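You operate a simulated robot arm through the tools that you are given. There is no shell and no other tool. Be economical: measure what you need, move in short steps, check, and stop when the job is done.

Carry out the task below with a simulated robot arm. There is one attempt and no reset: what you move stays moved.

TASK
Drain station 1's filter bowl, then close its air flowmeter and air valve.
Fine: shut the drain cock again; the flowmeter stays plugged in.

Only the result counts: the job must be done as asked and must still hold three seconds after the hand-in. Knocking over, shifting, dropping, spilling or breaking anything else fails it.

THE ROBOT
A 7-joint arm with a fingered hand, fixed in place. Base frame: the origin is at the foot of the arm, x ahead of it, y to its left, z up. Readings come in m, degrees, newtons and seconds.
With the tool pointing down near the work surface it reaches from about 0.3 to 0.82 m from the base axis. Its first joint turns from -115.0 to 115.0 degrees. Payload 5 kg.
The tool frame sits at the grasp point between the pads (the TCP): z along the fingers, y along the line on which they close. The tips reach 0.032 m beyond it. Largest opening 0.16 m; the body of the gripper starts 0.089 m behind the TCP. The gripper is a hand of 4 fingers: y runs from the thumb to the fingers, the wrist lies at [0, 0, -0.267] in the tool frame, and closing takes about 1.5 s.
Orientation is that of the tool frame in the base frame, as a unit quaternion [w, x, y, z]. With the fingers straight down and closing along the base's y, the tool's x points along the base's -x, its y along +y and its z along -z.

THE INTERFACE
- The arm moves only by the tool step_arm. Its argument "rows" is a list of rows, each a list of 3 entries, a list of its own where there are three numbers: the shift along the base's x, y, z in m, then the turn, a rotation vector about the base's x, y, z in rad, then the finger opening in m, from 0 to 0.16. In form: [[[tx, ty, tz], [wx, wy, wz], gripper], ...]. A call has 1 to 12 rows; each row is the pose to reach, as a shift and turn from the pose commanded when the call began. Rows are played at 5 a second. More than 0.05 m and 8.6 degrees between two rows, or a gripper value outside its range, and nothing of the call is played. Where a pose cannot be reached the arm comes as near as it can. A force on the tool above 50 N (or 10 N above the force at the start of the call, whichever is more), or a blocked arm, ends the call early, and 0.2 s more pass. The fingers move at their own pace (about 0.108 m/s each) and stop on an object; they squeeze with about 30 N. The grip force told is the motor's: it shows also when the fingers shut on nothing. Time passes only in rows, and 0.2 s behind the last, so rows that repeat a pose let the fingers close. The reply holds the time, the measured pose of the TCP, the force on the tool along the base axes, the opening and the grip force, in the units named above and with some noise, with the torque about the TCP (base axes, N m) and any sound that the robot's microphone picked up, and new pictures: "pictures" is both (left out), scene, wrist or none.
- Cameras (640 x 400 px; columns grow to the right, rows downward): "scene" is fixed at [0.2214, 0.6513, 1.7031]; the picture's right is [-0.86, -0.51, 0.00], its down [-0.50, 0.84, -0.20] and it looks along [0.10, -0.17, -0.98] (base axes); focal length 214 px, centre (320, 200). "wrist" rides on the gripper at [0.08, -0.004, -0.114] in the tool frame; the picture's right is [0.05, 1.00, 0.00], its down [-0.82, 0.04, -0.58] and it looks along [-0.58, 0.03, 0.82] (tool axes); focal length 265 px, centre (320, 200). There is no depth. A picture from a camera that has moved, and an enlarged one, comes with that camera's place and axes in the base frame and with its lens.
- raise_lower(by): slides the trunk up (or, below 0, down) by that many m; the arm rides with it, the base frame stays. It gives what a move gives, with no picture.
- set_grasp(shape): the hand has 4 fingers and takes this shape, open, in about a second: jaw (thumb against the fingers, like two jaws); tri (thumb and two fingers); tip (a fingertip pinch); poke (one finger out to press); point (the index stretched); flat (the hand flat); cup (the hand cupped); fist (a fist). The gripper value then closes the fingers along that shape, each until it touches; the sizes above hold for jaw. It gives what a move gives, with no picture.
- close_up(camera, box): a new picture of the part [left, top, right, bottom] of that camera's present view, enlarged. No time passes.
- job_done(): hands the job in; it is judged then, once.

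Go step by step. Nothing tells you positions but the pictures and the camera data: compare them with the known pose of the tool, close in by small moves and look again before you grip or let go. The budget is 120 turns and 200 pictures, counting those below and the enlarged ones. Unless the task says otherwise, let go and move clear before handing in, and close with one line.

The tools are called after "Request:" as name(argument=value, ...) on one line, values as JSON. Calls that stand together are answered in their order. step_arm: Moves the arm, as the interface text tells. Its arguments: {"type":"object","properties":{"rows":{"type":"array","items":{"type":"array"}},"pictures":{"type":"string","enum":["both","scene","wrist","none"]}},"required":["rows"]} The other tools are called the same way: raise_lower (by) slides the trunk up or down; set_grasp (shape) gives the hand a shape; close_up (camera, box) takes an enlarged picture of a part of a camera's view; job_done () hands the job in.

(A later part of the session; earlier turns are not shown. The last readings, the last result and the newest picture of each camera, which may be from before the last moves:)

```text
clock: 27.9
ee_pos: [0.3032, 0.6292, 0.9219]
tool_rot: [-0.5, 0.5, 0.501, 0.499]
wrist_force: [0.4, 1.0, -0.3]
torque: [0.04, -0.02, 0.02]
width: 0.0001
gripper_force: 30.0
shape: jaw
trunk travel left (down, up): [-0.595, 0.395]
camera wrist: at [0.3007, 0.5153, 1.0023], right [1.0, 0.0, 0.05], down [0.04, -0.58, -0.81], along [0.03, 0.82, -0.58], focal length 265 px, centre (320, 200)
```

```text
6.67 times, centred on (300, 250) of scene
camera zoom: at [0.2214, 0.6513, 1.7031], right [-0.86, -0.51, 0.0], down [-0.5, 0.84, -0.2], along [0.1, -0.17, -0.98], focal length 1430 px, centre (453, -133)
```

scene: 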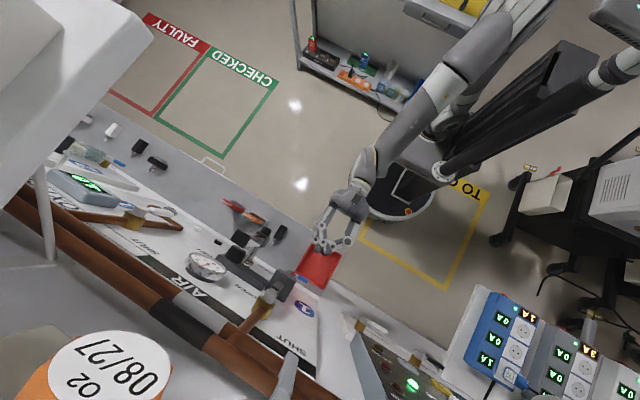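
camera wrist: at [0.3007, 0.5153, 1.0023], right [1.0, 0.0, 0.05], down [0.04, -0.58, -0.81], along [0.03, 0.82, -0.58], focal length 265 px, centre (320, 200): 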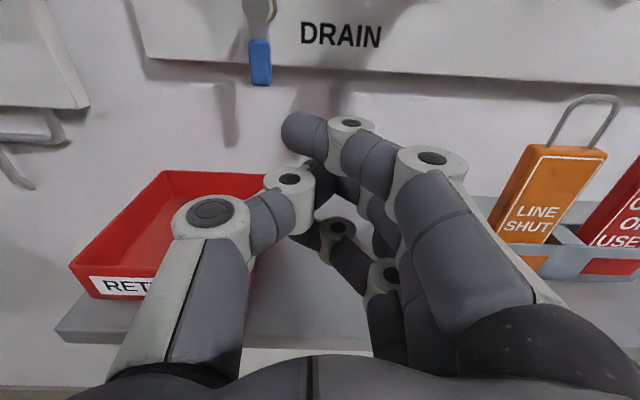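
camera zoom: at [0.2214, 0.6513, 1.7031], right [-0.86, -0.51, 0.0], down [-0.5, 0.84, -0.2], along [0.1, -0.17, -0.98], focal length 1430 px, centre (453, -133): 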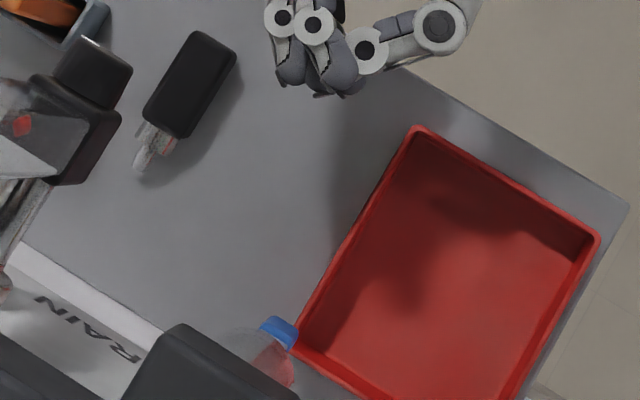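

The lever points straight down. I'll lift briefly to confirm the bowl is empty.

Request:
step_arm(rows=[[[0, -0.03, 0.03], [0, 0, 0], 0.0], [[0.0, -0.06, 0.07], [0, 0, 0], 0.0], [[0.0, -0.09, 0.11], [0, 0, 0], 0.0], [[0.0, -0.1, 0.15], [0, 0, 0], 0.0], [[0.0, -0.1, 0.19], [0, 0, 0], 0.0]], pictures="none")

Request:
close_up(camera="wrist", box=[200, 0, 440, 150])

```text
clock: 29.1
ee_pos: [0.3037, 0.5289, 1.1137]
tool_rot: [-0.5, 0.5, 0.501, 0.499]
wrist_force: [0.0, 0.4, 0.1]
torque: [0.02, 0.01, 0.01]
width: 0.0002
gripper_force: 29.8
shape: jaw
trunk travel left (down, up): [-0.595, 0.395]
```

```text
2.67 times, centred on (320, 75) of wrist
camera zoom: at [0.2999, 0.414, 1.1938], right [1.0, 0.0, 0.05], down [0.04, -0.58, -0.81], along [0.03, 0.82, -0.58], focal length 708 px, centre (320, 533)
```

zoom: 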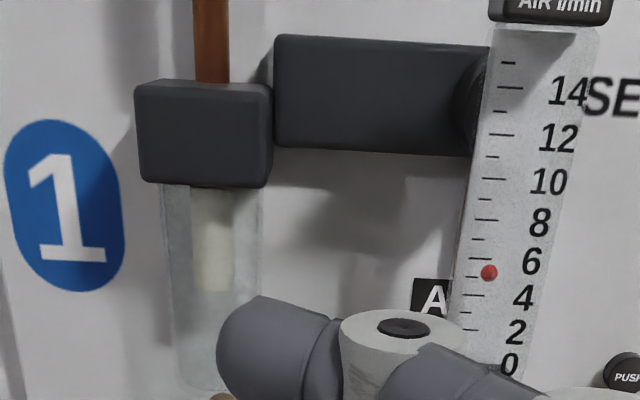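

The bowl is empty. I'll go back down to the right of the lever, at finger depth.

Request:
step_arm(rows=[[[0, 0.02, -0.04], [0, 0, 0], 0.0], [[0, 0.03, -0.085], [0, 0, 0], 0.0], [[0, 0.04, -0.13], [0, 0, 0], 0.0], [[0, 0.07, -0.165], [0, 0, 0], 0.0], [[0, 0.1, -0.187], [0, 0, 0], 0.0], [[0.002, 0.14, -0.189], [0, 0, 0], 0.0], [[0.002, 0.18, -0.189], [0, 0, 0], 0.0], [[0.002, 0.221, -0.189], [0, 0, 0], 0.0]], pictures="wrist")

Request:
close_up(camera="scene", box=[260, 220, 340, 280])

```text
clock: 30.9
ee_pos: [0.3043, 0.7529, 0.9262]
tool_rot: [-0.5, 0.5, 0.501, 0.499]
wrist_force: [-0.7, 0.7, 0.2]
torque: [-0.01, -0.03, 0.01]
width: 0.0001
gripper_force: 29.8
shape: jaw
trunk travel left (down, up): [-0.595, 0.395]
camera wrist: at [0.3015, 0.6393, 1.0055], right [1.0, 0.0, 0.05], down [0.04, -0.58, -0.81], along [0.03, 0.82, -0.58], focal length 265 px, centre (320, 200)
```

wrist: 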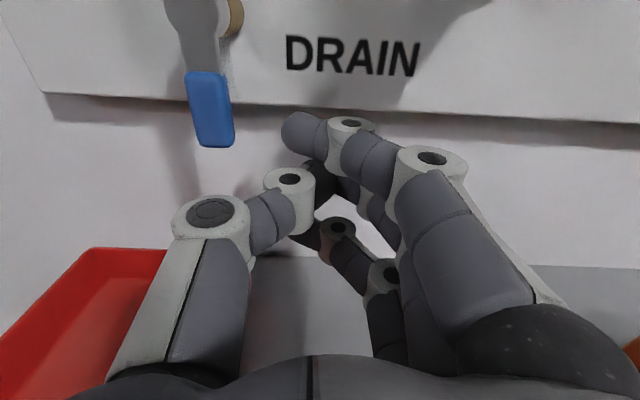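

```text
6.67 times, centred on (300, 250) of scene
camera zoom: at [0.2214, 0.6513, 1.7031], right [-0.86, -0.51, 0.0], down [-0.5, 0.84, -0.2], along [0.1, -0.17, -0.98], focal length 1430 px, centre (453, -133)
```

zoom: 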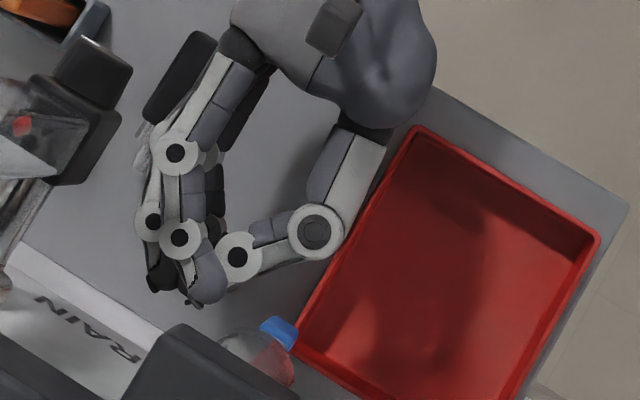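

The fingertips are right of the lever (hub x≈0.25). Now I'll push left and then up along the arc to shut it.

Request:
step_arm(rows=[[[-0.011, 0.004, -0.001], [0, 0, 0], 0.0], [[-0.022, 0.004, -0.001], [0, 0, 0], 0.0], [[-0.035, 0.004, -0.004], [0, 0, 0], 0.0], [[-0.048, 0.004, -0.004], [0, 0, 0], 0.0], [[-0.06, 0.004, -0.001], [0, 0, 0], 0.0], [[-0.071, 0.004, 0.005], [0, 0, 0], 0.0], [[-0.079, 0.004, 0.013], [0, 0, 0], 0.0]], pictures="wrist")

Request:
close_up(camera="scene", box=[260, 220, 340, 280])

```text
clock: 32.5
ee_pos: [0.2253, 0.7545, 0.934]
tool_rot: [-0.5, 0.5, 0.501, 0.499]
wrist_force: [1.0, 1.5, -0.9]
torque: [0.0, 0.04, -0.02]
width: 0.0
gripper_force: 30.3
shape: jaw
trunk travel left (down, up): [-0.595, 0.395]
camera wrist: at [0.223, 0.6405, 1.0153], right [1.0, 0.0, 0.05], down [0.04, -0.58, -0.81], along [0.03, 0.82, -0.58], focal length 265 px, centre (320, 200)
```

wrist: 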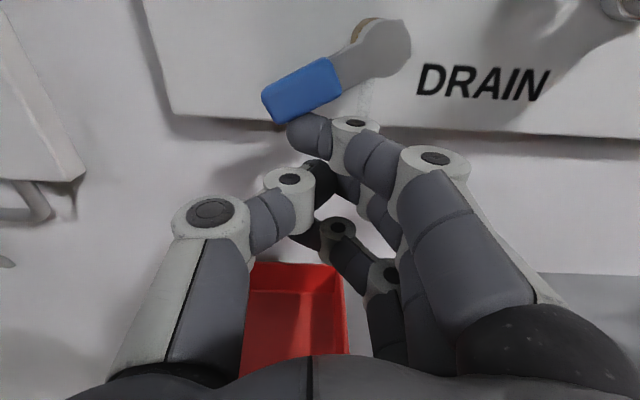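

```text
6.67 times, centred on (300, 250) of scene
camera zoom: at [0.2214, 0.6513, 1.7031], right [-0.86, -0.51, 0.0], down [-0.5, 0.84, -0.2], along [0.1, -0.17, -0.98], focal length 1430 px, centre (453, -133)
```

zoom: 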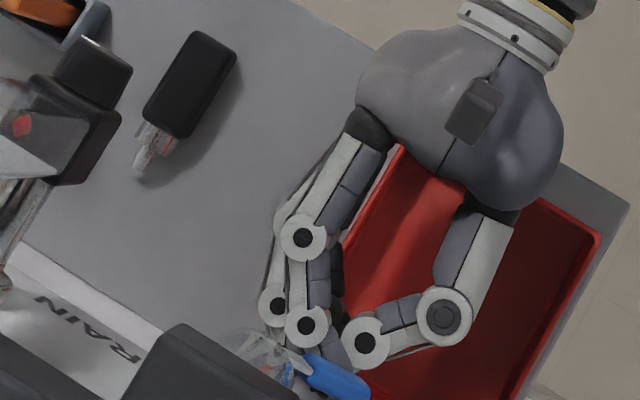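

The lever is almost back to horizontal, and the index finger is pushing it from below. I'll push up until it stops.

Request:
step_arm(rows=[[[-0.003, 0, 0.006], [0, 0, 0], 0.0], [[-0.005, 0, 0.012], [0, 0, 0], 0.0], [[-0.007, 0, 0.017], [0, 0, 0], 0.0], [[-0.008, 0, 0.022], [0, 0, 0], 0.0], [[-0.008, 0, 0.027], [0, 0, 0], 0.0], [[-0.008, 0, 0.032], [0, 0, 0], 0.0]], pictures="wrist")

```text
clock: 34.0
ee_pos: [0.2194, 0.7543, 0.9571]
tool_rot: [-0.496, 0.505, 0.505, 0.494]
wrist_force: [-0.1, -7.1, -42.4]
torque: [-0.25, -0.01, -0.06]
width: 0.0001
gripper_force: 30.0
shape: jaw
trunk travel left (down, up): [-0.595, 0.395]
camera wrist: at [0.2162, 0.6418, 1.0399], right [1.0, 0.0, 0.05], down [0.04, -0.59, -0.8], along [0.03, 0.81, -0.59], focal length 265 px, centre (320, 200)
```

wrist: 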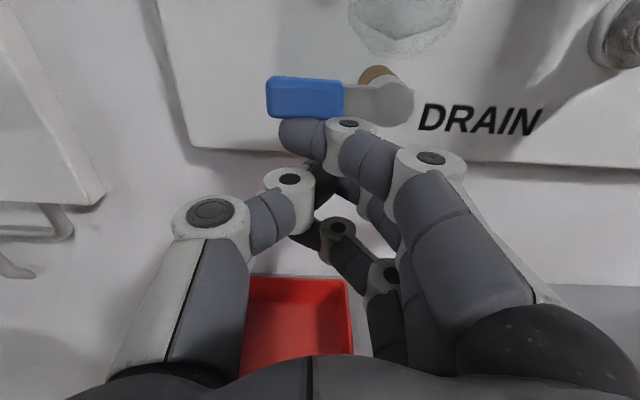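

The drain is shut against its stop (42 N). I'll back off downward and out, then move in front of the flowmeter.

Request:
step_arm(rows=[[[0, 0, -0.02], [0, 0, 0], 0.0], [[0, -0.02, -0.035], [0, 0, 0], 0.0], [[0, -0.06, -0.035], [0, 0, 0], 0.0], [[0, -0.1, -0.035], [0, 0, 0], 0.0], [[0.02, -0.14, -0.01], [0, 0, 0], 0.0], [[0.05, -0.18, 0.02], [0, 0, 0], 0.0], [[0.08, -0.21, 0.05], [0, 0, 0], 0.0], [[0.11, -0.23, 0.08], [0, 0, 0], 0.06], [[0.14, -0.23, 0.1], [0, 0, 0], 0.09], [[0.165, -0.23, 0.1], [0, 0, 0], 0.09]], pictures="both")

Request:
close_up(camera="wrist", box=[160, 0, 400, 150])

Request:
close_up(camera="scene", box=[200, 200, 320, 300])

```text
refused: row 5 steps farther than a row can; nothing moved
```

```text
2.67 times, centred on (280, 75) of wrist
camera zoom: at [0.2162, 0.6418, 1.0399], right [1.0, 0.0, 0.05], down [0.04, -0.59, -0.8], along [0.03, 0.81, -0.59], focal length 708 px, centre (427, 533)
```

zoom: 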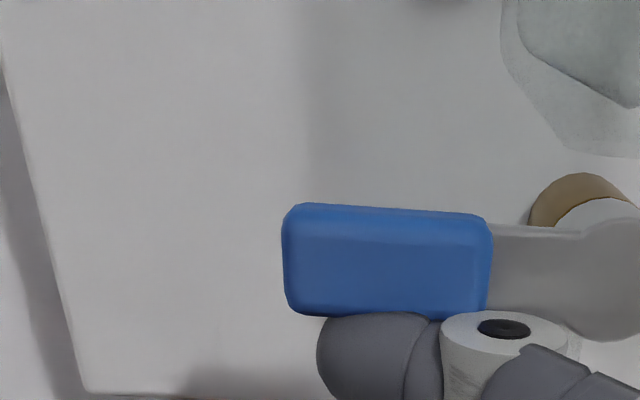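

```text
4.00 times, centred on (260, 250) of scene
camera zoom: at [0.2214, 0.6513, 1.7031], right [-0.86, -0.51, 0.0], down [-0.5, 0.84, -0.2], along [0.1, -0.17, -0.98], focal length 858 px, centre (560, 0)
```

zoom: 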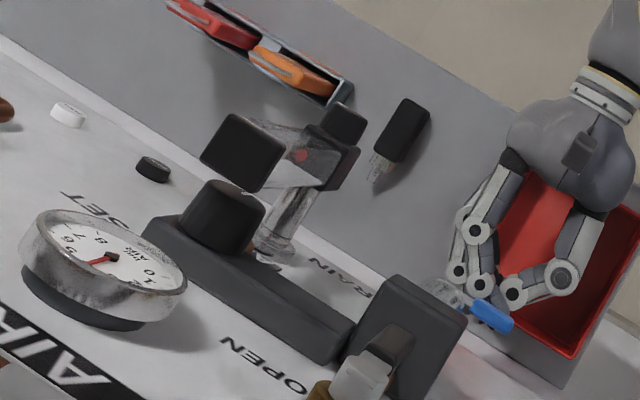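

One row stepped too far, so I'll redo the retreat with smaller steps.

Request:
step_arm(rows=[[[0, 0, -0.02], [0, 0, 0], 0.0], [[0, -0.02, -0.035], [0, 0, 0], 0.0], [[0, -0.06, -0.035], [0, 0, 0], 0.0], [[0, -0.1, -0.035], [0, 0, 0], 0.0], [[0.02, -0.13, -0.01], [0, 0, 0], 0.0], [[0.04, -0.16, 0.015], [0, 0, 0], 0.0], [[0.06, -0.19, 0.04], [0, 0, 0], 0.0], [[0.085, -0.215, 0.07], [0, 0, 0], 0.05], [[0.11, -0.23, 0.1], [0, 0, 0], 0.09], [[0.14, -0.23, 0.12], [0, 0, 0], 0.09], [[0.165, -0.23, 0.12], [0, 0, 0], 0.09]], pictures="wrist")

Request:
close_up(camera="wrist", box=[160, 0, 400, 150])

Request:
close_up(camera="scene", box=[220, 200, 300, 260])

```text
clock: 36.4
ee_pos: [0.3825, 0.5224, 1.0883]
tool_rot: [-0.501, 0.499, 0.501, 0.499]
wrist_force: [0.3, 0.1, 0.4]
torque: [-0.01, 0.01, -0.01]
width: 0.0891
gripper_force: 0.1
shape: jaw
trunk travel left (down, up): [-0.595, 0.395]
camera wrist: at [0.3805, 0.4089, 1.169], right [1.0, 0.0, 0.05], down [0.04, -0.58, -0.81], along [0.03, 0.82, -0.58], focal length 265 px, centre (320, 200)
```

wrist: 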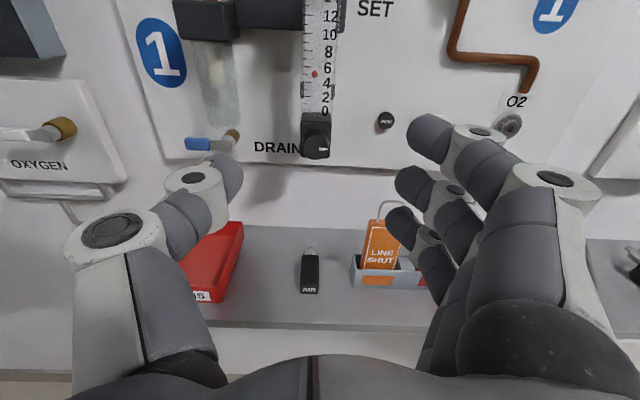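

```text
2.67 times, centred on (280, 75) of wrist
camera zoom: at [0.3805, 0.4089, 1.169], right [1.0, 0.0, 0.05], down [0.04, -0.58, -0.81], along [0.03, 0.82, -0.58], focal length 708 px, centre (427, 533)
```

zoom: 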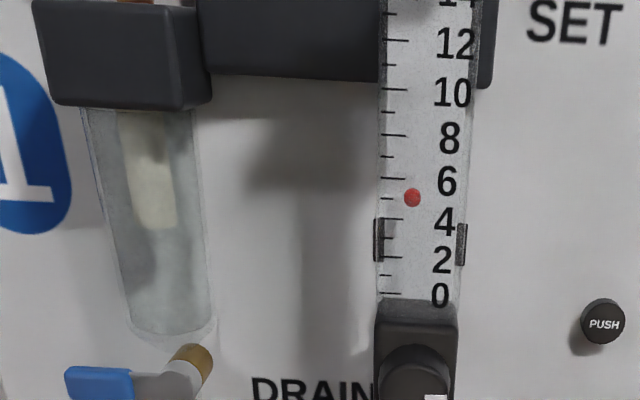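

```text
6.67 times, centred on (260, 230) of scene
camera zoom: at [0.2214, 0.6513, 1.7031], right [-0.86, -0.51, 0.0], down [-0.5, 0.84, -0.2], along [0.1, -0.17, -0.98], focal length 1430 px, centre (720, 0)
```

zoom: 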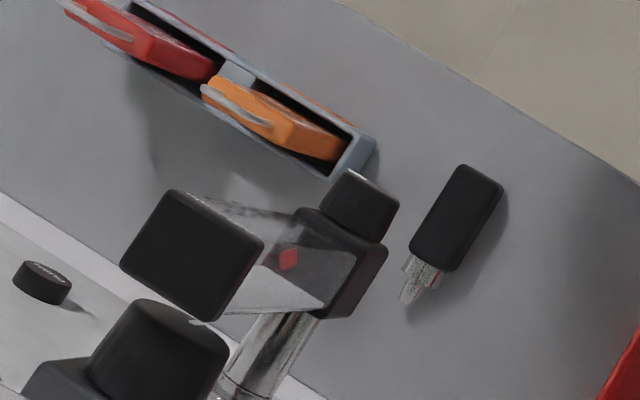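

The bowl is empty and the drain is shut. The flowmeter knob front is at about (0.383, 0.696, 1.040), radius about 1.5 cm, with its axis along −y. I'll use the tip pinch, pre-rotated −60° about y, at a standoff.

Request:
set_grasp(shape="tip")

Request:
step_arm(rows=[[[0, 0, -0.01], [0, -0.15, 0], 0.06], [[0, 0, -0.02], [0, -0.3, 0], 0.06], [[0, 0, -0.03], [0, -0.45, 0], 0.06], [[0, 0.0, -0.04], [0, -0.6, 0], 0.06], [[0, 0.02, -0.048], [0, -0.75, 0], 0.06], [[0, 0.04, -0.048], [0, -0.9, 0], 0.06], [[0, 0.06, -0.048], [0, -1.05, 0], 0.06], [[0, 0.08, -0.048], [0, -1.05, 0], 0.06]], pictures="wrist")

Request:
close_up(camera="scene", box=[200, 160, 320, 260])

```text
clock: 37.2
ee_pos: [0.3827, 0.5227, 1.0893]
tool_rot: [-0.5, 0.5, 0.5, 0.499]
wrist_force: [-0.1, -0.2, -0.5]
torque: [0.04, 0.0, -0.01]
width: 0.1599
gripper_force: 0.0
shape: tip
trunk travel left (down, up): [-0.595, 0.395]
```

```text
clock: 39.0
ee_pos: [0.3824, 0.6055, 1.0394]
tool_rot: [-0.183, 0.182, 0.684, 0.682]
wrist_force: [-0.1, -0.4, -0.2]
torque: [0.03, -0.03, -0.04]
width: 0.0608
gripper_force: 0.0
shape: tip
trunk travel left (down, up): [-0.595, 0.395]
camera wrist: at [0.3122, 0.4913, 1.076], right [0.45, 0.0, 0.89], down [0.73, -0.58, -0.37], along [0.52, 0.82, -0.26], focal length 265 px, centre (320, 200)
```

wrist: 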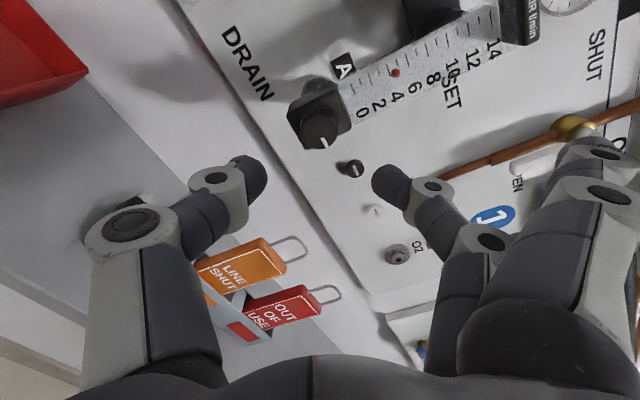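

```text
4.00 times, centred on (260, 210) of scene
camera zoom: at [0.2214, 0.6513, 1.7031], right [-0.86, -0.51, 0.0], down [-0.5, 0.84, -0.2], along [0.1, -0.17, -0.98], focal length 858 px, centre (560, 160)
```

zoom: 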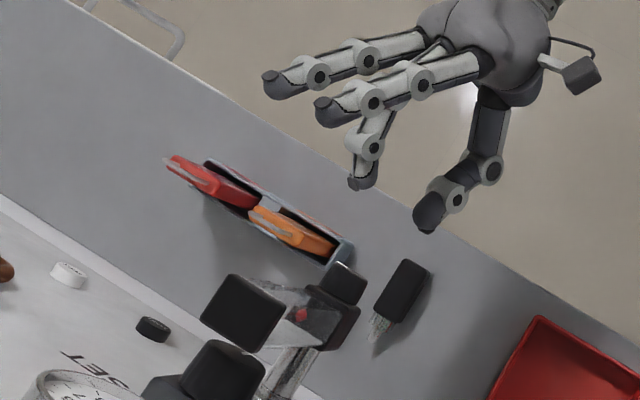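

The second view confirms the knob at (0.382, 0.696, 1.041). I'll advance with the pinch open around it.

Request:
step_arm(rows=[[[0, 0.025, 0.001], [0, 0, 0], 0.06], [[0, 0.05, 0.001], [0, 0, 0], 0.06], [[0, 0.07, 0.001], [0, 0, 0], 0.06], [[0, 0.08, 0.001], [0, 0, 0], 0.06]], pictures="wrist")

Request:
close_up(camera="scene", box=[200, 190, 320, 290])

Request:
close_up(camera="wrist", box=[200, 80, 440, 230])

```text
clock: 40.0
ee_pos: [0.3837, 0.6842, 1.0428]
tool_rot: [-0.182, 0.183, 0.684, 0.683]
wrist_force: [-2.2, -8.9, 1.2]
torque: [0.4, -0.08, -0.07]
width: 0.0605
gripper_force: 0.0
shape: tip
trunk travel left (down, up): [-0.595, 0.395]
camera wrist: at [0.3127, 0.5701, 1.0787], right [0.45, 0.0, 0.89], down [0.73, -0.58, -0.37], along [0.52, 0.82, -0.26], focal length 265 px, centre (320, 200)
```

wrist: 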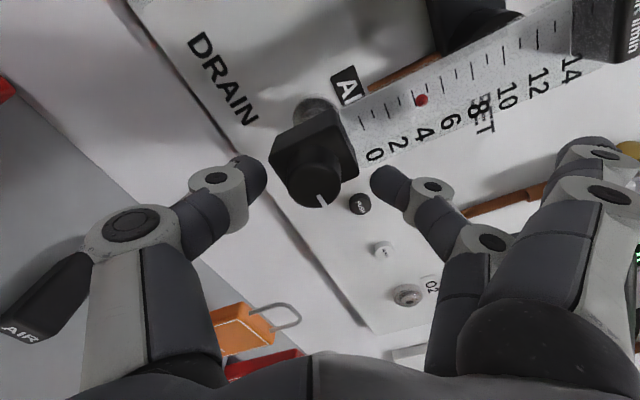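

```text
4.00 times, centred on (260, 240) of scene
camera zoom: at [0.2214, 0.6513, 1.7031], right [-0.86, -0.51, 0.0], down [-0.5, 0.84, -0.2], along [0.1, -0.17, -0.98], focal length 858 px, centre (560, 40)
```

zoom: 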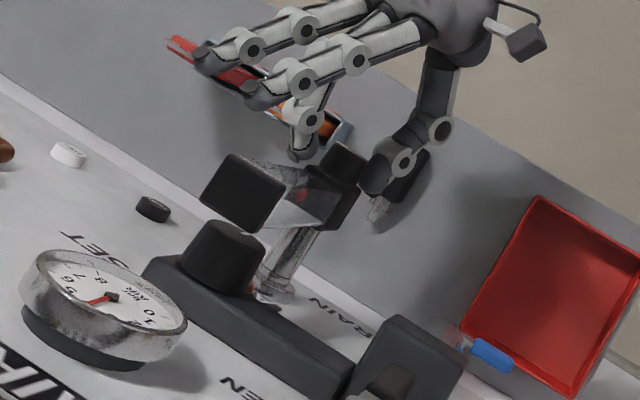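

```text
2.67 times, centred on (320, 155) of wrist
camera zoom: at [0.3127, 0.5701, 1.0787], right [0.45, 0.0, 0.89], down [0.73, -0.58, -0.37], along [0.52, 0.82, -0.26], focal length 708 px, centre (320, 320)
```

zoom: 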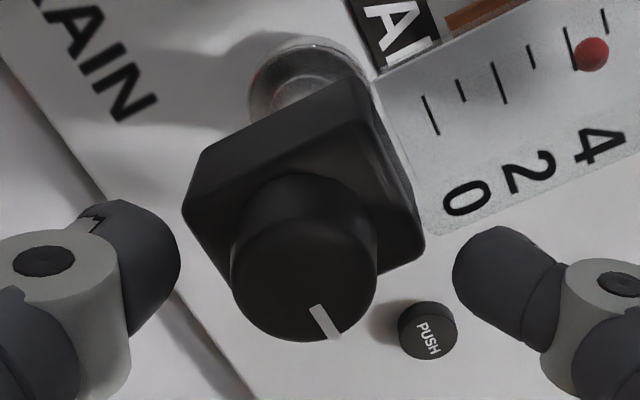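

A fingertip is just touching the flowmeter face (9 N), so I'll back off 6 mm and then close on the knob.

Request:
step_arm(rows=[[[-0.001, -0.006, -0.002], [0, 0, 0], 0.06], [[-0.001, -0.006, -0.002], [0, 0, 0], 0.05], [[-0.001, -0.006, -0.002], [0, 0, 0], 0.04], [[-0.001, -0.006, -0.002], [0, 0, 0], 0.025], [[-0.001, -0.006, -0.002], [0, 0, 0], 0.02], [[-0.001, -0.006, -0.002], [0, 0, 0], 0.02], [[-0.001, -0.006, -0.002], [0, 0, 0], 0.02]], pictures="wrist")

Request:
close_up(camera="wrist", box=[200, 80, 440, 230])

```text
clock: 41.6
ee_pos: [0.3811, 0.6798, 1.0398]
tool_rot: [-0.183, 0.182, 0.685, 0.682]
wrist_force: [-1.5, 1.0, -0.3]
torque: [0.03, 0.04, -0.04]
width: 0.0242
gripper_force: 30.2
shape: tip
trunk travel left (down, up): [-0.595, 0.395]
camera wrist: at [0.311, 0.5655, 1.0759], right [0.45, 0.0, 0.89], down [0.73, -0.58, -0.37], along [0.51, 0.82, -0.26], focal length 265 px, centre (320, 200)
```

wrist: 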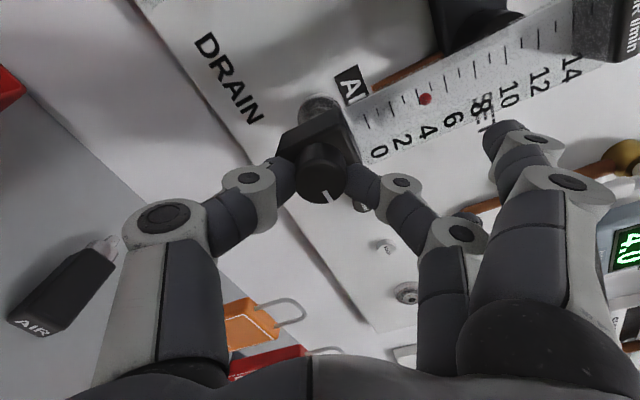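

```text
2.67 times, centred on (320, 155) of wrist
camera zoom: at [0.311, 0.5655, 1.0759], right [0.45, 0.0, 0.89], down [0.73, -0.58, -0.37], along [0.51, 0.82, -0.26], focal length 708 px, centre (320, 320)
```

zoom: 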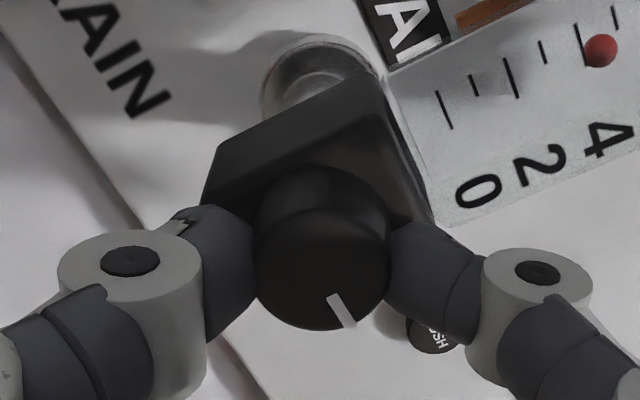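

The pinch holds the knob squarely. I'll turn it clockwise (+y) by about 40° and check the float.

Request:
step_arm(rows=[[[0, 0, 0], [0, 0.1, 0], 0.015], [[0, 0, 0], [0, 0.2, 0], 0.015], [[0, 0, 0], [0, 0.3, 0], 0.015], [[0, 0, 0], [0, 0.4, 0], 0.015], [[0, 0, 0], [0, 0.5, 0], 0.015], [[0, 0, 0], [0, 0.6, 0], 0.015], [[0, 0, 0], [0, 0.7, 0], 0.015]], pictures="wrist")

Request:
close_up(camera="wrist", box=[200, 40, 440, 230])

```text
clock: 43.2
ee_pos: [0.3811, 0.6802, 1.0389]
tool_rot: [-0.407, 0.405, 0.581, 0.577]
wrist_force: [-5.5, 3.0, -0.3]
torque: [-0.11, 0.0, 0.07]
width: 0.0238
gripper_force: 29.3
shape: tip
trunk travel left (down, up): [-0.595, 0.395]
camera wrist: at [0.351, 0.5654, 1.1131], right [0.92, 0.0, 0.39], down [0.32, -0.58, -0.75], along [0.22, 0.82, -0.53], focal length 265 px, centre (320, 200)
```

wrist: 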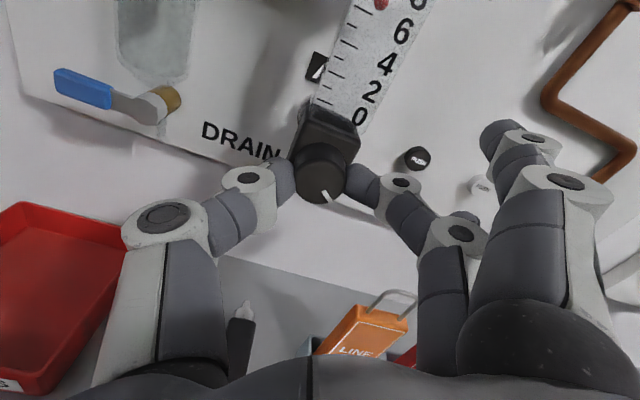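

```text
2.11 times, centred on (320, 135) of wrist
camera zoom: at [0.351, 0.5654, 1.1131], right [0.92, 0.0, 0.39], down [0.32, -0.58, -0.75], along [0.22, 0.82, -0.53], focal length 559 px, centre (320, 337)
```

zoom: 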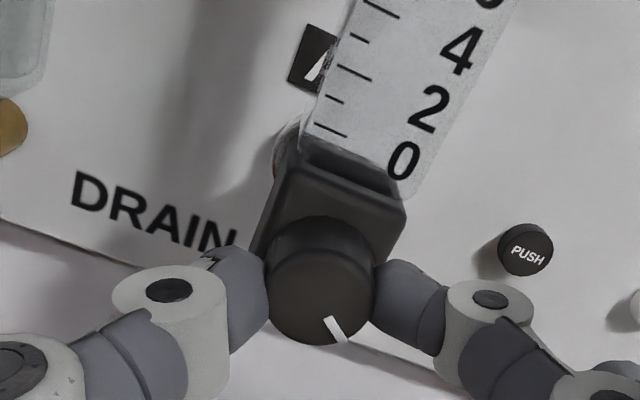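

The knob turns with the hand. I need to see which way the float moved.

Request:
close_up(camera="wrist", box=[300, 0, 460, 100])

Request:
close_up(camera="scene", box=[220, 210, 300, 260])

```text
4.00 times, centred on (380, 50) of wrist
camera zoom: at [0.351, 0.5654, 1.1131], right [0.92, 0.0, 0.39], down [0.32, -0.58, -0.75], along [0.22, 0.82, -0.53], focal length 1062 px, centre (80, 800)
```

zoom: 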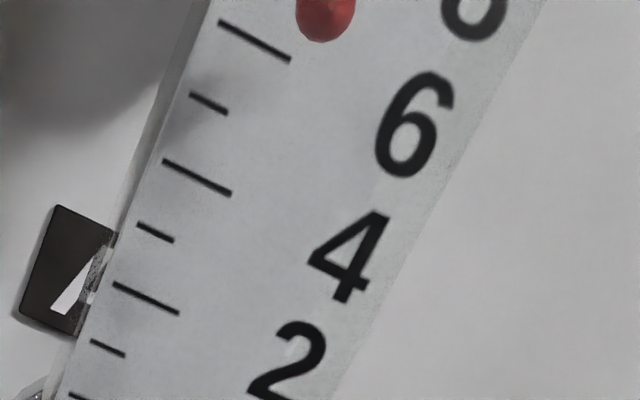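

```text
8.00 times, centred on (260, 235) of scene
camera zoom: at [0.2214, 0.6513, 1.7031], right [-0.86, -0.51, 0.0], down [-0.5, 0.84, -0.2], along [0.1, -0.17, -0.98], focal length 1716 px, centre (800, -80)
```

zoom: 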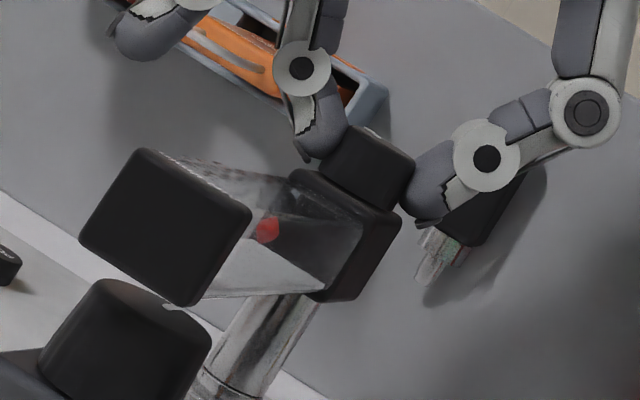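

Clockwise raised the flow to about 8, so this knob closes counter-clockwise. I'll turn it back the other way.

Request:
step_arm(rows=[[[0, 0, 0], [0, -0.12, 0], 0.015], [[0, 0, 0], [0, -0.24, 0], 0.015], [[0, 0, 0], [0, -0.36, 0], 0.015], [[0, 0, 0], [0, -0.48, 0], 0.015], [[0, 0, 0], [0, -0.6, 0], 0.015], [[0, 0, 0], [0, -0.72, 0], 0.015], [[0, 0, 0], [0, -0.84, 0], 0.015], [[0, 0, 0], [0, -0.96, 0], 0.015], [[0, 0, 0], [0, -1.08, 0], 0.015], [[0, 0, 0], [0, -1.2, 0], 0.015], [[0, 0, 0], [0, -1.3, 0], 0.015]], pictures="wrist")

Request:
close_up(camera="wrist", box=[240, 60, 480, 210])

```text
clock: 45.6
ee_pos: [0.3829, 0.6795, 1.0398]
tool_rot: [0.028, -0.028, 0.707, 0.706]
wrist_force: [-3.7, 7.7, 2.6]
torque: [0.14, -0.01, 0.09]
width: 0.0232
gripper_force: 30.1
shape: tip
trunk travel left (down, up): [-0.595, 0.395]
camera wrist: at [0.3033, 0.5651, 1.0296], right [-0.13, 0.0, 0.99], down [0.81, -0.58, 0.11], along [0.57, 0.82, 0.08], focal length 265 px, centre (320, 200)
```

wrist: 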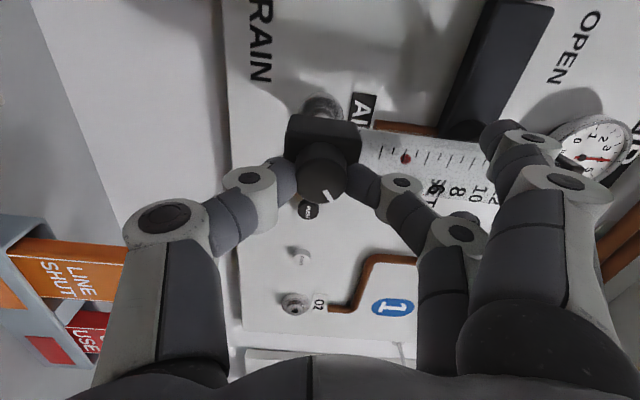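

```text
2.67 times, centred on (360, 135) of wrist
camera zoom: at [0.3033, 0.5651, 1.0296], right [-0.13, 0.0, 0.99], down [0.81, -0.58, 0.11], along [0.57, 0.82, 0.08], focal length 708 px, centre (213, 373)
```

zoom: 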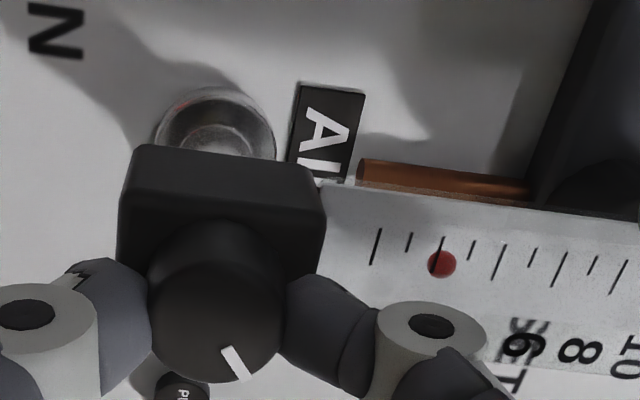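

The float is down to about 2, so counter-clockwise closes it. I'll continue further.

Request:
step_arm(rows=[[[0, 0, 0], [0, -0.12, 0], 0.015], [[0, 0, 0], [0, -0.24, 0], 0.015], [[0, 0, 0], [0, -0.36, 0], 0.015], [[0, 0, 0], [0, -0.48, 0], 0.015], [[0, 0, 0], [0, -0.6, 0], 0.015], [[0, 0, 0], [0, -0.6, 0], 0.015]], pictures="wrist")

Request:
close_up(camera="wrist", box=[240, 60, 480, 210])

```text
clock: 46.6
ee_pos: [0.3606, 0.6863, 1.0061]
tool_rot: [0.158, -0.19, 0.699, 0.671]
wrist_force: [-14.4, -0.6, -9.7]
torque: [-0.29, -0.15, 0.41]
width: 0.0126
gripper_force: 30.5
shape: tip
trunk travel left (down, up): [-0.595, 0.395]
stopped in row 4: the force on the tool passed its limit at 78 N (the readings are from after the stop); the commanded pose is now the measured one
camera wrist: at [0.2973, 0.5679, 0.9708], right [-0.52, 0.02, 0.85], down [0.72, -0.53, 0.45], along [0.46, 0.85, 0.26], focal length 265 px, centre (320, 200)
```

wrist: 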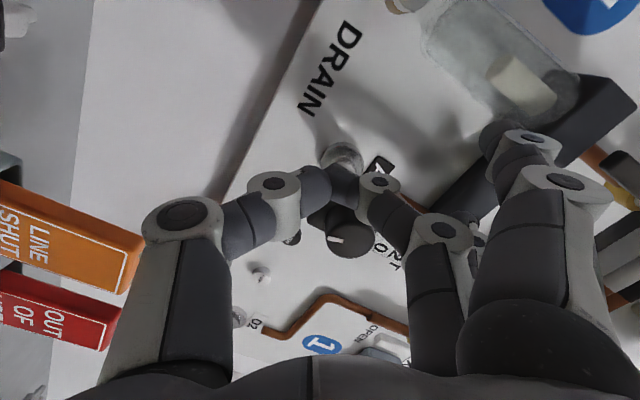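

```text
2.67 times, centred on (360, 135) of wrist
camera zoom: at [0.2973, 0.5679, 0.9708], right [-0.52, 0.02, 0.85], down [0.72, -0.53, 0.45], along [0.46, 0.85, 0.26], focal length 708 px, centre (213, 373)
```

zoom: 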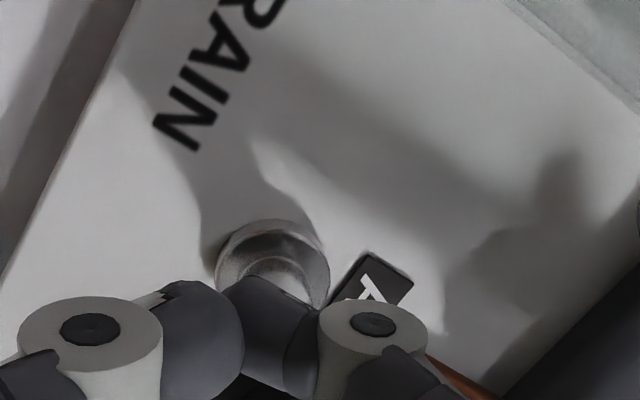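

The hand slipped off the knob after an arm or force limit. I'll withdraw straight back and inspect.

Request:
step_arm(rows=[[[0, -0.01, 0], [0, 0, 0], 0.02], [[0, -0.03, 0], [0, 0, 0], 0.03], [[0, -0.06, 0], [0, 0, 0], 0.05], [[0, -0.09, 0], [0, 0, 0], 0.06], [[0, -0.12, 0], [0, 0, 0], 0.06], [[0, -0.12, 0], [0, 0.12, 0], 0.06], [[0, -0.12, 0], [0, 0.24, 0], 0.06], [[0, -0.12, 0], [0, 0.36, 0], 0.06], [[0, -0.12, 0], [0, 0.48, 0], 0.06], [[0, -0.12, 0], [0, 0.6, 0], 0.06]], pictures="both")

Request:
close_up(camera="wrist", box=[240, 40, 480, 190])

Request:
close_up(camera="scene", box=[220, 210, 300, 260])

```text
clock: 48.9
ee_pos: [0.3645, 0.5664, 1.0092]
tool_rot: [-0.053, 0.019, 0.714, 0.698]
wrist_force: [-0.2, 1.7, 0.3]
torque: [-0.01, -0.02, -0.02]
width: 0.0593
gripper_force: 0.2
shape: tip
trunk travel left (down, up): [-0.595, 0.395]
camera wrist: at [0.2903, 0.4486, 1.0151], right [0.05, 0.02, 1.0], down [0.84, -0.54, -0.03], along [0.54, 0.84, -0.05], focal length 265 px, centre (320, 200)
```

scene: 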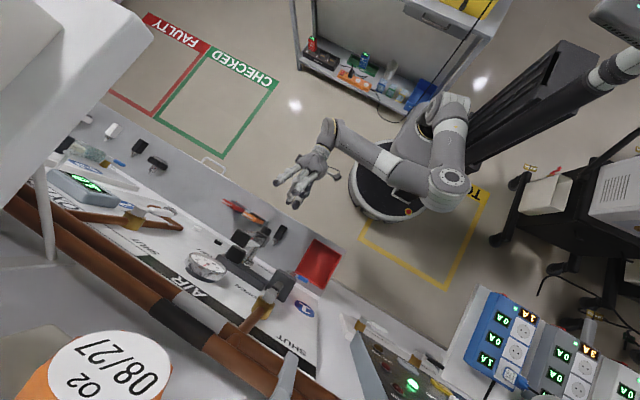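
wrist: 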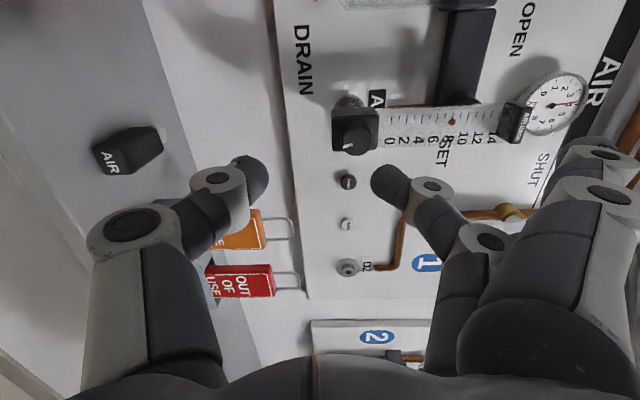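

```text
2.67 times, centred on (360, 115) of wrist
camera zoom: at [0.2903, 0.4486, 1.0151], right [0.05, 0.02, 1.0], down [0.84, -0.54, -0.03], along [0.54, 0.84, -0.05], focal length 708 px, centre (213, 427)
```

zoom: 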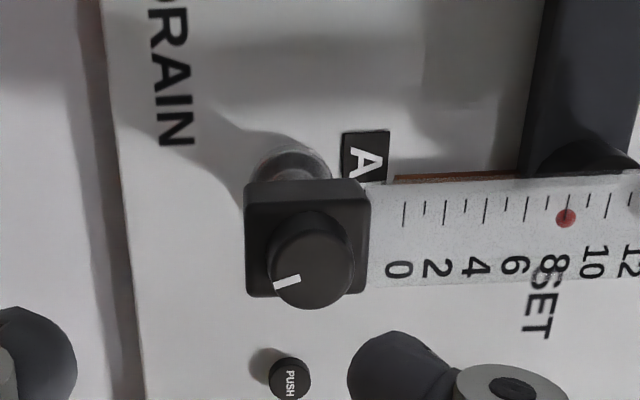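

```text
8.00 times, centred on (260, 235) of scene
camera zoom: at [0.2214, 0.6513, 1.7031], right [-0.86, -0.51, 0.0], down [-0.5, 0.84, -0.2], along [0.1, -0.17, -0.98], focal length 1716 px, centre (800, -80)
```

zoom: 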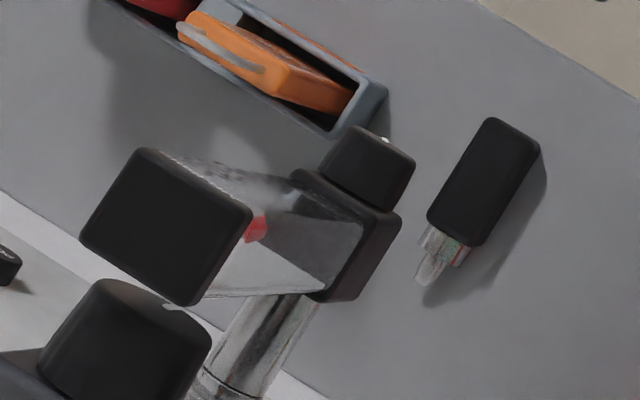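

The knob mark is now at about 4:30 with the float at 8; the flowmeter is fine and still plugged in. I'll do it in two counter-clockwise grips of about 75°. First I'll square up and roll the hand back at standoff.

Request:
step_arm(rows=[[[0.008, 0, 0.015], [0.02, 0, -0.049], 0.06], [[0.017, 0, 0.031], [0.02, 0, -0.049], 0.06]], pictures="none")

Request:
step_arm(rows=[[[0, 0, 0], [0, 0.14, 0], 0.06], [[0, 0, 0], [0, 0.28, 0], 0.06], [[0, 0, 0], [0, 0.42, 0], 0.06], [[0, 0, 0], [0, 0.56, 0], 0.06], [[0, 0, 0], [0, 0.7, 0], 0.06], [[0, 0, 0], [0, 0.84, 0], 0.06], [[0, 0, 0], [0, 0.98, 0], 0.06], [[0, 0, 0], [0, 1.12, 0], 0.06], [[0, 0, 0], [0, 1.25, 0], 0.06]], pictures="both")

```text
clock: 49.5
ee_pos: [0.3794, 0.5661, 1.0401]
tool_rot: [-0.036, 0.035, 0.706, 0.707]
wrist_force: [0.2, -0.1, -0.8]
torque: [0.0, -0.01, -0.01]
width: 0.0595
gripper_force: 0.0
shape: tip
trunk travel left (down, up): [-0.595, 0.395]
```

```text
clock: 51.5
ee_pos: [0.3814, 0.5667, 1.0408]
tool_rot: [-0.442, 0.443, 0.551, 0.552]
wrist_force: [-0.5, -0.7, 0.4]
torque: [-0.01, 0.0, 0.02]
width: 0.0596
gripper_force: 0.0
shape: tip
trunk travel left (down, up): [-0.595, 0.395]
camera wrist: at [0.3612, 0.4518, 1.1176], right [0.96, 0.0, 0.27], down [0.22, -0.58, -0.79], along [0.15, 0.82, -0.56], focal length 265 px, centre (320, 200)
```

scene: 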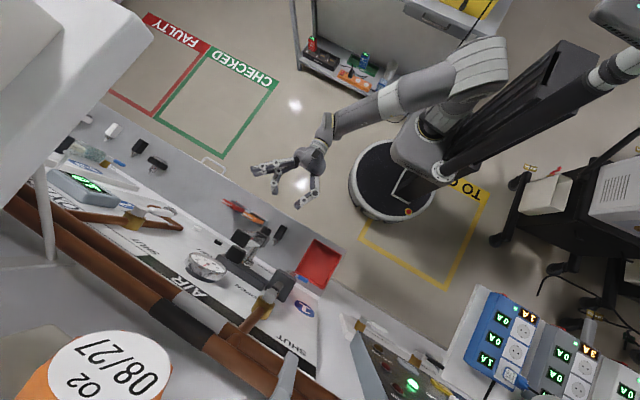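
wrist: 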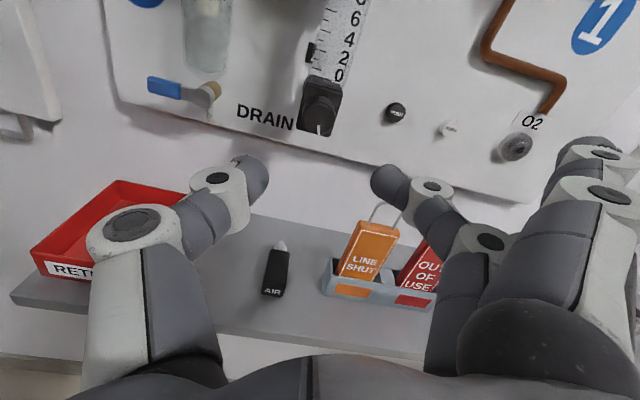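

The arm is back in a good configuration. I'll advance onto the knob and close.

Request:
step_arm(rows=[[[0.001, 0.03, 0], [0, 0, 0], 0.06], [[0.001, 0.06, 0], [0, 0, 0], 0.06], [[0.001, 0.09, 0], [0, 0, 0], 0.06], [[0.001, 0.113, 0], [0, 0, 0], 0.06], [[0.001, 0.113, 0], [0, 0, 0], 0.04], [[0.001, 0.113, 0], [0, 0, 0], 0.02], [[0.001, 0.113, 0], [0, 0, 0], 0.015], [[0.001, 0.113, 0], [0, 0, 0], 0.015], [[0.001, 0.113, 0], [0, 0, 0], 0.015]], pictures="wrist")

```text
clock: 53.5
ee_pos: [0.3825, 0.6803, 1.0375]
tool_rot: [-0.442, 0.442, 0.552, 0.552]
wrist_force: [-3.4, 1.9, -1.1]
torque: [-0.01, -0.01, 0.1]
width: 0.0237
gripper_force: 30.0
shape: tip
trunk travel left (down, up): [-0.595, 0.395]
camera wrist: at [0.3617, 0.5654, 1.1164], right [0.96, 0.0, 0.27], down [0.22, -0.58, -0.79], along [0.15, 0.82, -0.56], focal length 265 px, centre (320, 200)
```

wrist: 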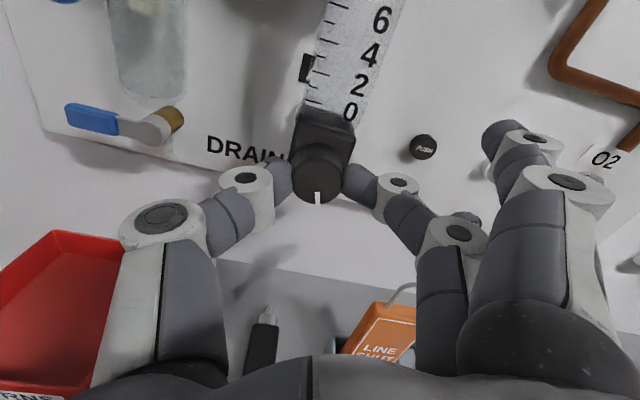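

Gripped. Now I'll turn it counter-clockwise by about 1.3 rad.

Request:
step_arm(rows=[[[0, 0, 0], [0, -0.12, 0], 0.015], [[0, 0, 0], [0, -0.24, 0], 0.015], [[0, 0, 0], [0, -0.36, 0], 0.015], [[0, 0, 0], [0, -0.48, 0], 0.015], [[0, 0, 0], [0, -0.6, 0], 0.015], [[0, 0, 0], [0, -0.72, 0], 0.015], [[0, 0, 0], [0, -0.84, 0], 0.015], [[0, 0, 0], [0, -0.96, 0], 0.015], [[0, 0, 0], [0, -1.08, 0], 0.015], [[0, 0, 0], [0, -1.2, 0], 0.015], [[0, 0, 0], [0, -1.3, 0], 0.015]], pictures="none")

Request:
close_up(camera="wrist", box=[240, 60, 480, 210])

```text
clock: 55.9
ee_pos: [0.3817, 0.6792, 1.0403]
tool_rot: [-0.017, 0.018, 0.707, 0.707]
wrist_force: [0.0, 6.2, 4.8]
torque: [0.22, 0.02, 0.01]
width: 0.0231
gripper_force: 29.6
shape: tip
trunk travel left (down, up): [-0.595, 0.395]
```

```text
2.67 times, centred on (360, 135) of wrist
camera zoom: at [0.3024, 0.5651, 1.0407], right [0.0, 0.0, 1.0], down [0.82, -0.58, 0.0], along [0.58, 0.82, 0.0], focal length 708 px, centre (213, 373)
```

zoom: 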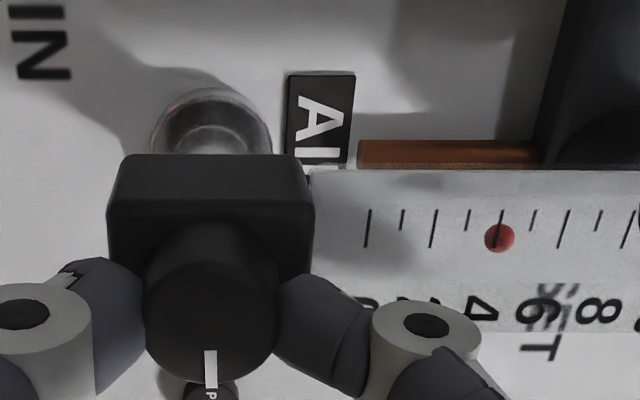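

The float is at about 4 with the mark at 3 o'clock. I'll release, back off, roll back and regrip.

Request:
step_arm(rows=[[[0, 0, 0], [0, 0, 0], 0.06], [[0, 0, 0], [0, 0, 0], 0.06], [[0, -0.03, 0], [0, 0, 0], 0.06], [[0, -0.05, 0], [0, 0.13, 0], 0.06], [[0, -0.05, 0], [0, 0.26, 0], 0.06], [[0, -0.05, 0], [0, 0.39, 0], 0.06], [[0, -0.05, 0], [0, 0.52, 0], 0.06], [[0, -0.05, 0], [0, 0.65, 0], 0.06], [[0, -0.05, 0], [0, 0.78, 0], 0.06], [[0, -0.05, 0], [0, 0.91, 0], 0.06], [[0, -0.05, 0], [0, 1.04, 0], 0.06], [[0, -0.05, 0], [0, 1.17, 0], 0.06]], pictures="none")

Request:
step_arm(rows=[[[0, 0, 0], [0, 0.13, 0], 0.06], [[0, 0.03, 0], [0, 0.13, 0], 0.06], [[0, 0.05, 0], [0, 0.13, 0], 0.06], [[0, 0.05, 0], [0, 0.13, 0], 0.04], [[0, 0.05, 0], [0, 0.13, 0], 0.02], [[0, 0.05, 0], [0, 0.13, 0], 0.015], [[0, 0.05, 0], [0, 0.13, 0], 0.015], [[0, 0.05, 0], [0, 0.13, 0], 0.015]], pictures="wrist")

```text
clock: 58.5
ee_pos: [0.3813, 0.6286, 1.04]
tool_rot: [-0.406, 0.406, 0.579, 0.579]
wrist_force: [0.2, 0.1, -1.0]
torque: [0.0, 0.0, 0.02]
width: 0.0594
gripper_force: 0.1
shape: tip
trunk travel left (down, up): [-0.595, 0.395]
```

```text
clock: 60.2
ee_pos: [0.3814, 0.6798, 1.0403]
tool_rot: [-0.442, 0.442, 0.552, 0.552]
wrist_force: [-2.4, 2.3, 0.7]
torque: [-0.04, -0.02, 0.07]
width: 0.0234
gripper_force: 30.1
shape: tip
trunk travel left (down, up): [-0.595, 0.395]
camera wrist: at [0.3621, 0.5659, 1.1174], right [0.96, 0.0, 0.27], down [0.22, -0.58, -0.79], along [0.15, 0.82, -0.56], focal length 265 px, centre (320, 200)
```

wrist: 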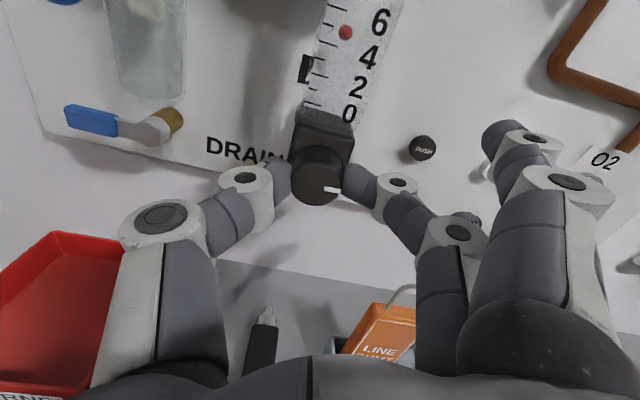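

Regripped. I'll turn it counter-clockwise again by up to 1.3 rad.

Request:
step_arm(rows=[[[0, 0, 0], [0, -0.12, 0], 0.015], [[0, 0, 0], [0, -0.24, 0], 0.015], [[0, 0, 0], [0, -0.36, 0], 0.015], [[0, 0, 0], [0, -0.48, 0], 0.015], [[0, 0, 0], [0, -0.6, 0], 0.015], [[0, 0, 0], [0, -0.72, 0], 0.015], [[0, 0, 0], [0, -0.84, 0], 0.015], [[0, 0, 0], [0, -0.96, 0], 0.015], [[0, 0, 0], [0, -1.08, 0], 0.015], [[0, 0, 0], [0, -1.2, 0], 0.015], [[0, 0, 0], [0, -1.3, 0], 0.015]], pictures="none")

Request:
close_up(camera="wrist", box=[240, 60, 480, 210])

```text
clock: 62.6
ee_pos: [0.3808, 0.68, 1.0399]
tool_rot: [-0.017, 0.017, 0.707, 0.707]
wrist_force: [-2.0, 9.6, 8.2]
torque: [0.34, 0.04, 0.06]
width: 0.0227
gripper_force: 30.3
shape: tip
trunk travel left (down, up): [-0.595, 0.395]
```

```text
2.67 times, centred on (360, 135) of wrist
camera zoom: at [0.3016, 0.5654, 1.0404], right [0.0, 0.0, 1.0], down [0.82, -0.58, 0.0], along [0.58, 0.82, 0.0], focal length 708 px, centre (213, 373)
```

zoom: 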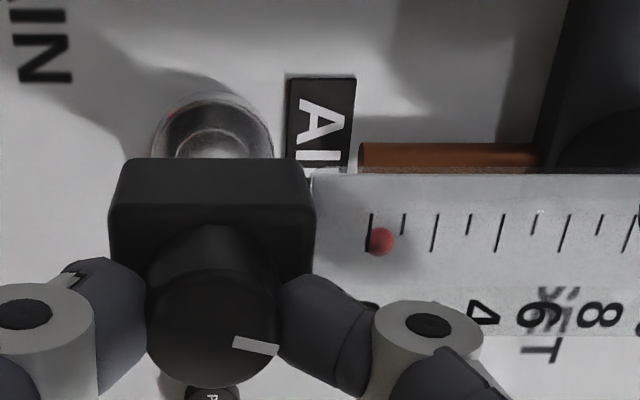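

The float is almost at 0. I'll nudge it a little further counter-clockwise within the wrist's range.

Request:
step_arm(rows=[[[0, 0, 0], [0, -0.08, 0], 0.015], [[0, 0, 0], [0, -0.16, 0], 0.015], [[0, 0, 0], [0, -0.24, 0], 0.015], [[0, 0, 0], [0, -0.24, 0], 0.015]], pictures="none")

Request:
close_up(camera="wrist", box=[240, 60, 480, 210])

```text
clock: 63.6
ee_pos: [0.393, 0.6751, 1.0392]
tool_rot: [0.071, -0.062, 0.705, 0.703]
wrist_force: [29.2, -2.6, 3.7]
torque: [0.0, 0.04, -0.59]
width: 0.0185
gripper_force: 30.0
shape: tip
trunk travel left (down, up): [-0.595, 0.395]
```

```text
2.67 times, centred on (360, 135) of wrist
camera zoom: at [0.3138, 0.5616, 1.0202], right [-0.24, 0.01, 0.97], down [0.78, -0.59, 0.2], along [0.57, 0.81, 0.14], focal length 708 px, centre (213, 373)
```

zoom: 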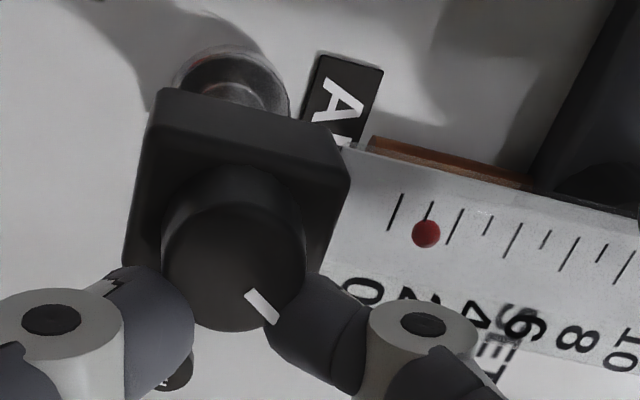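

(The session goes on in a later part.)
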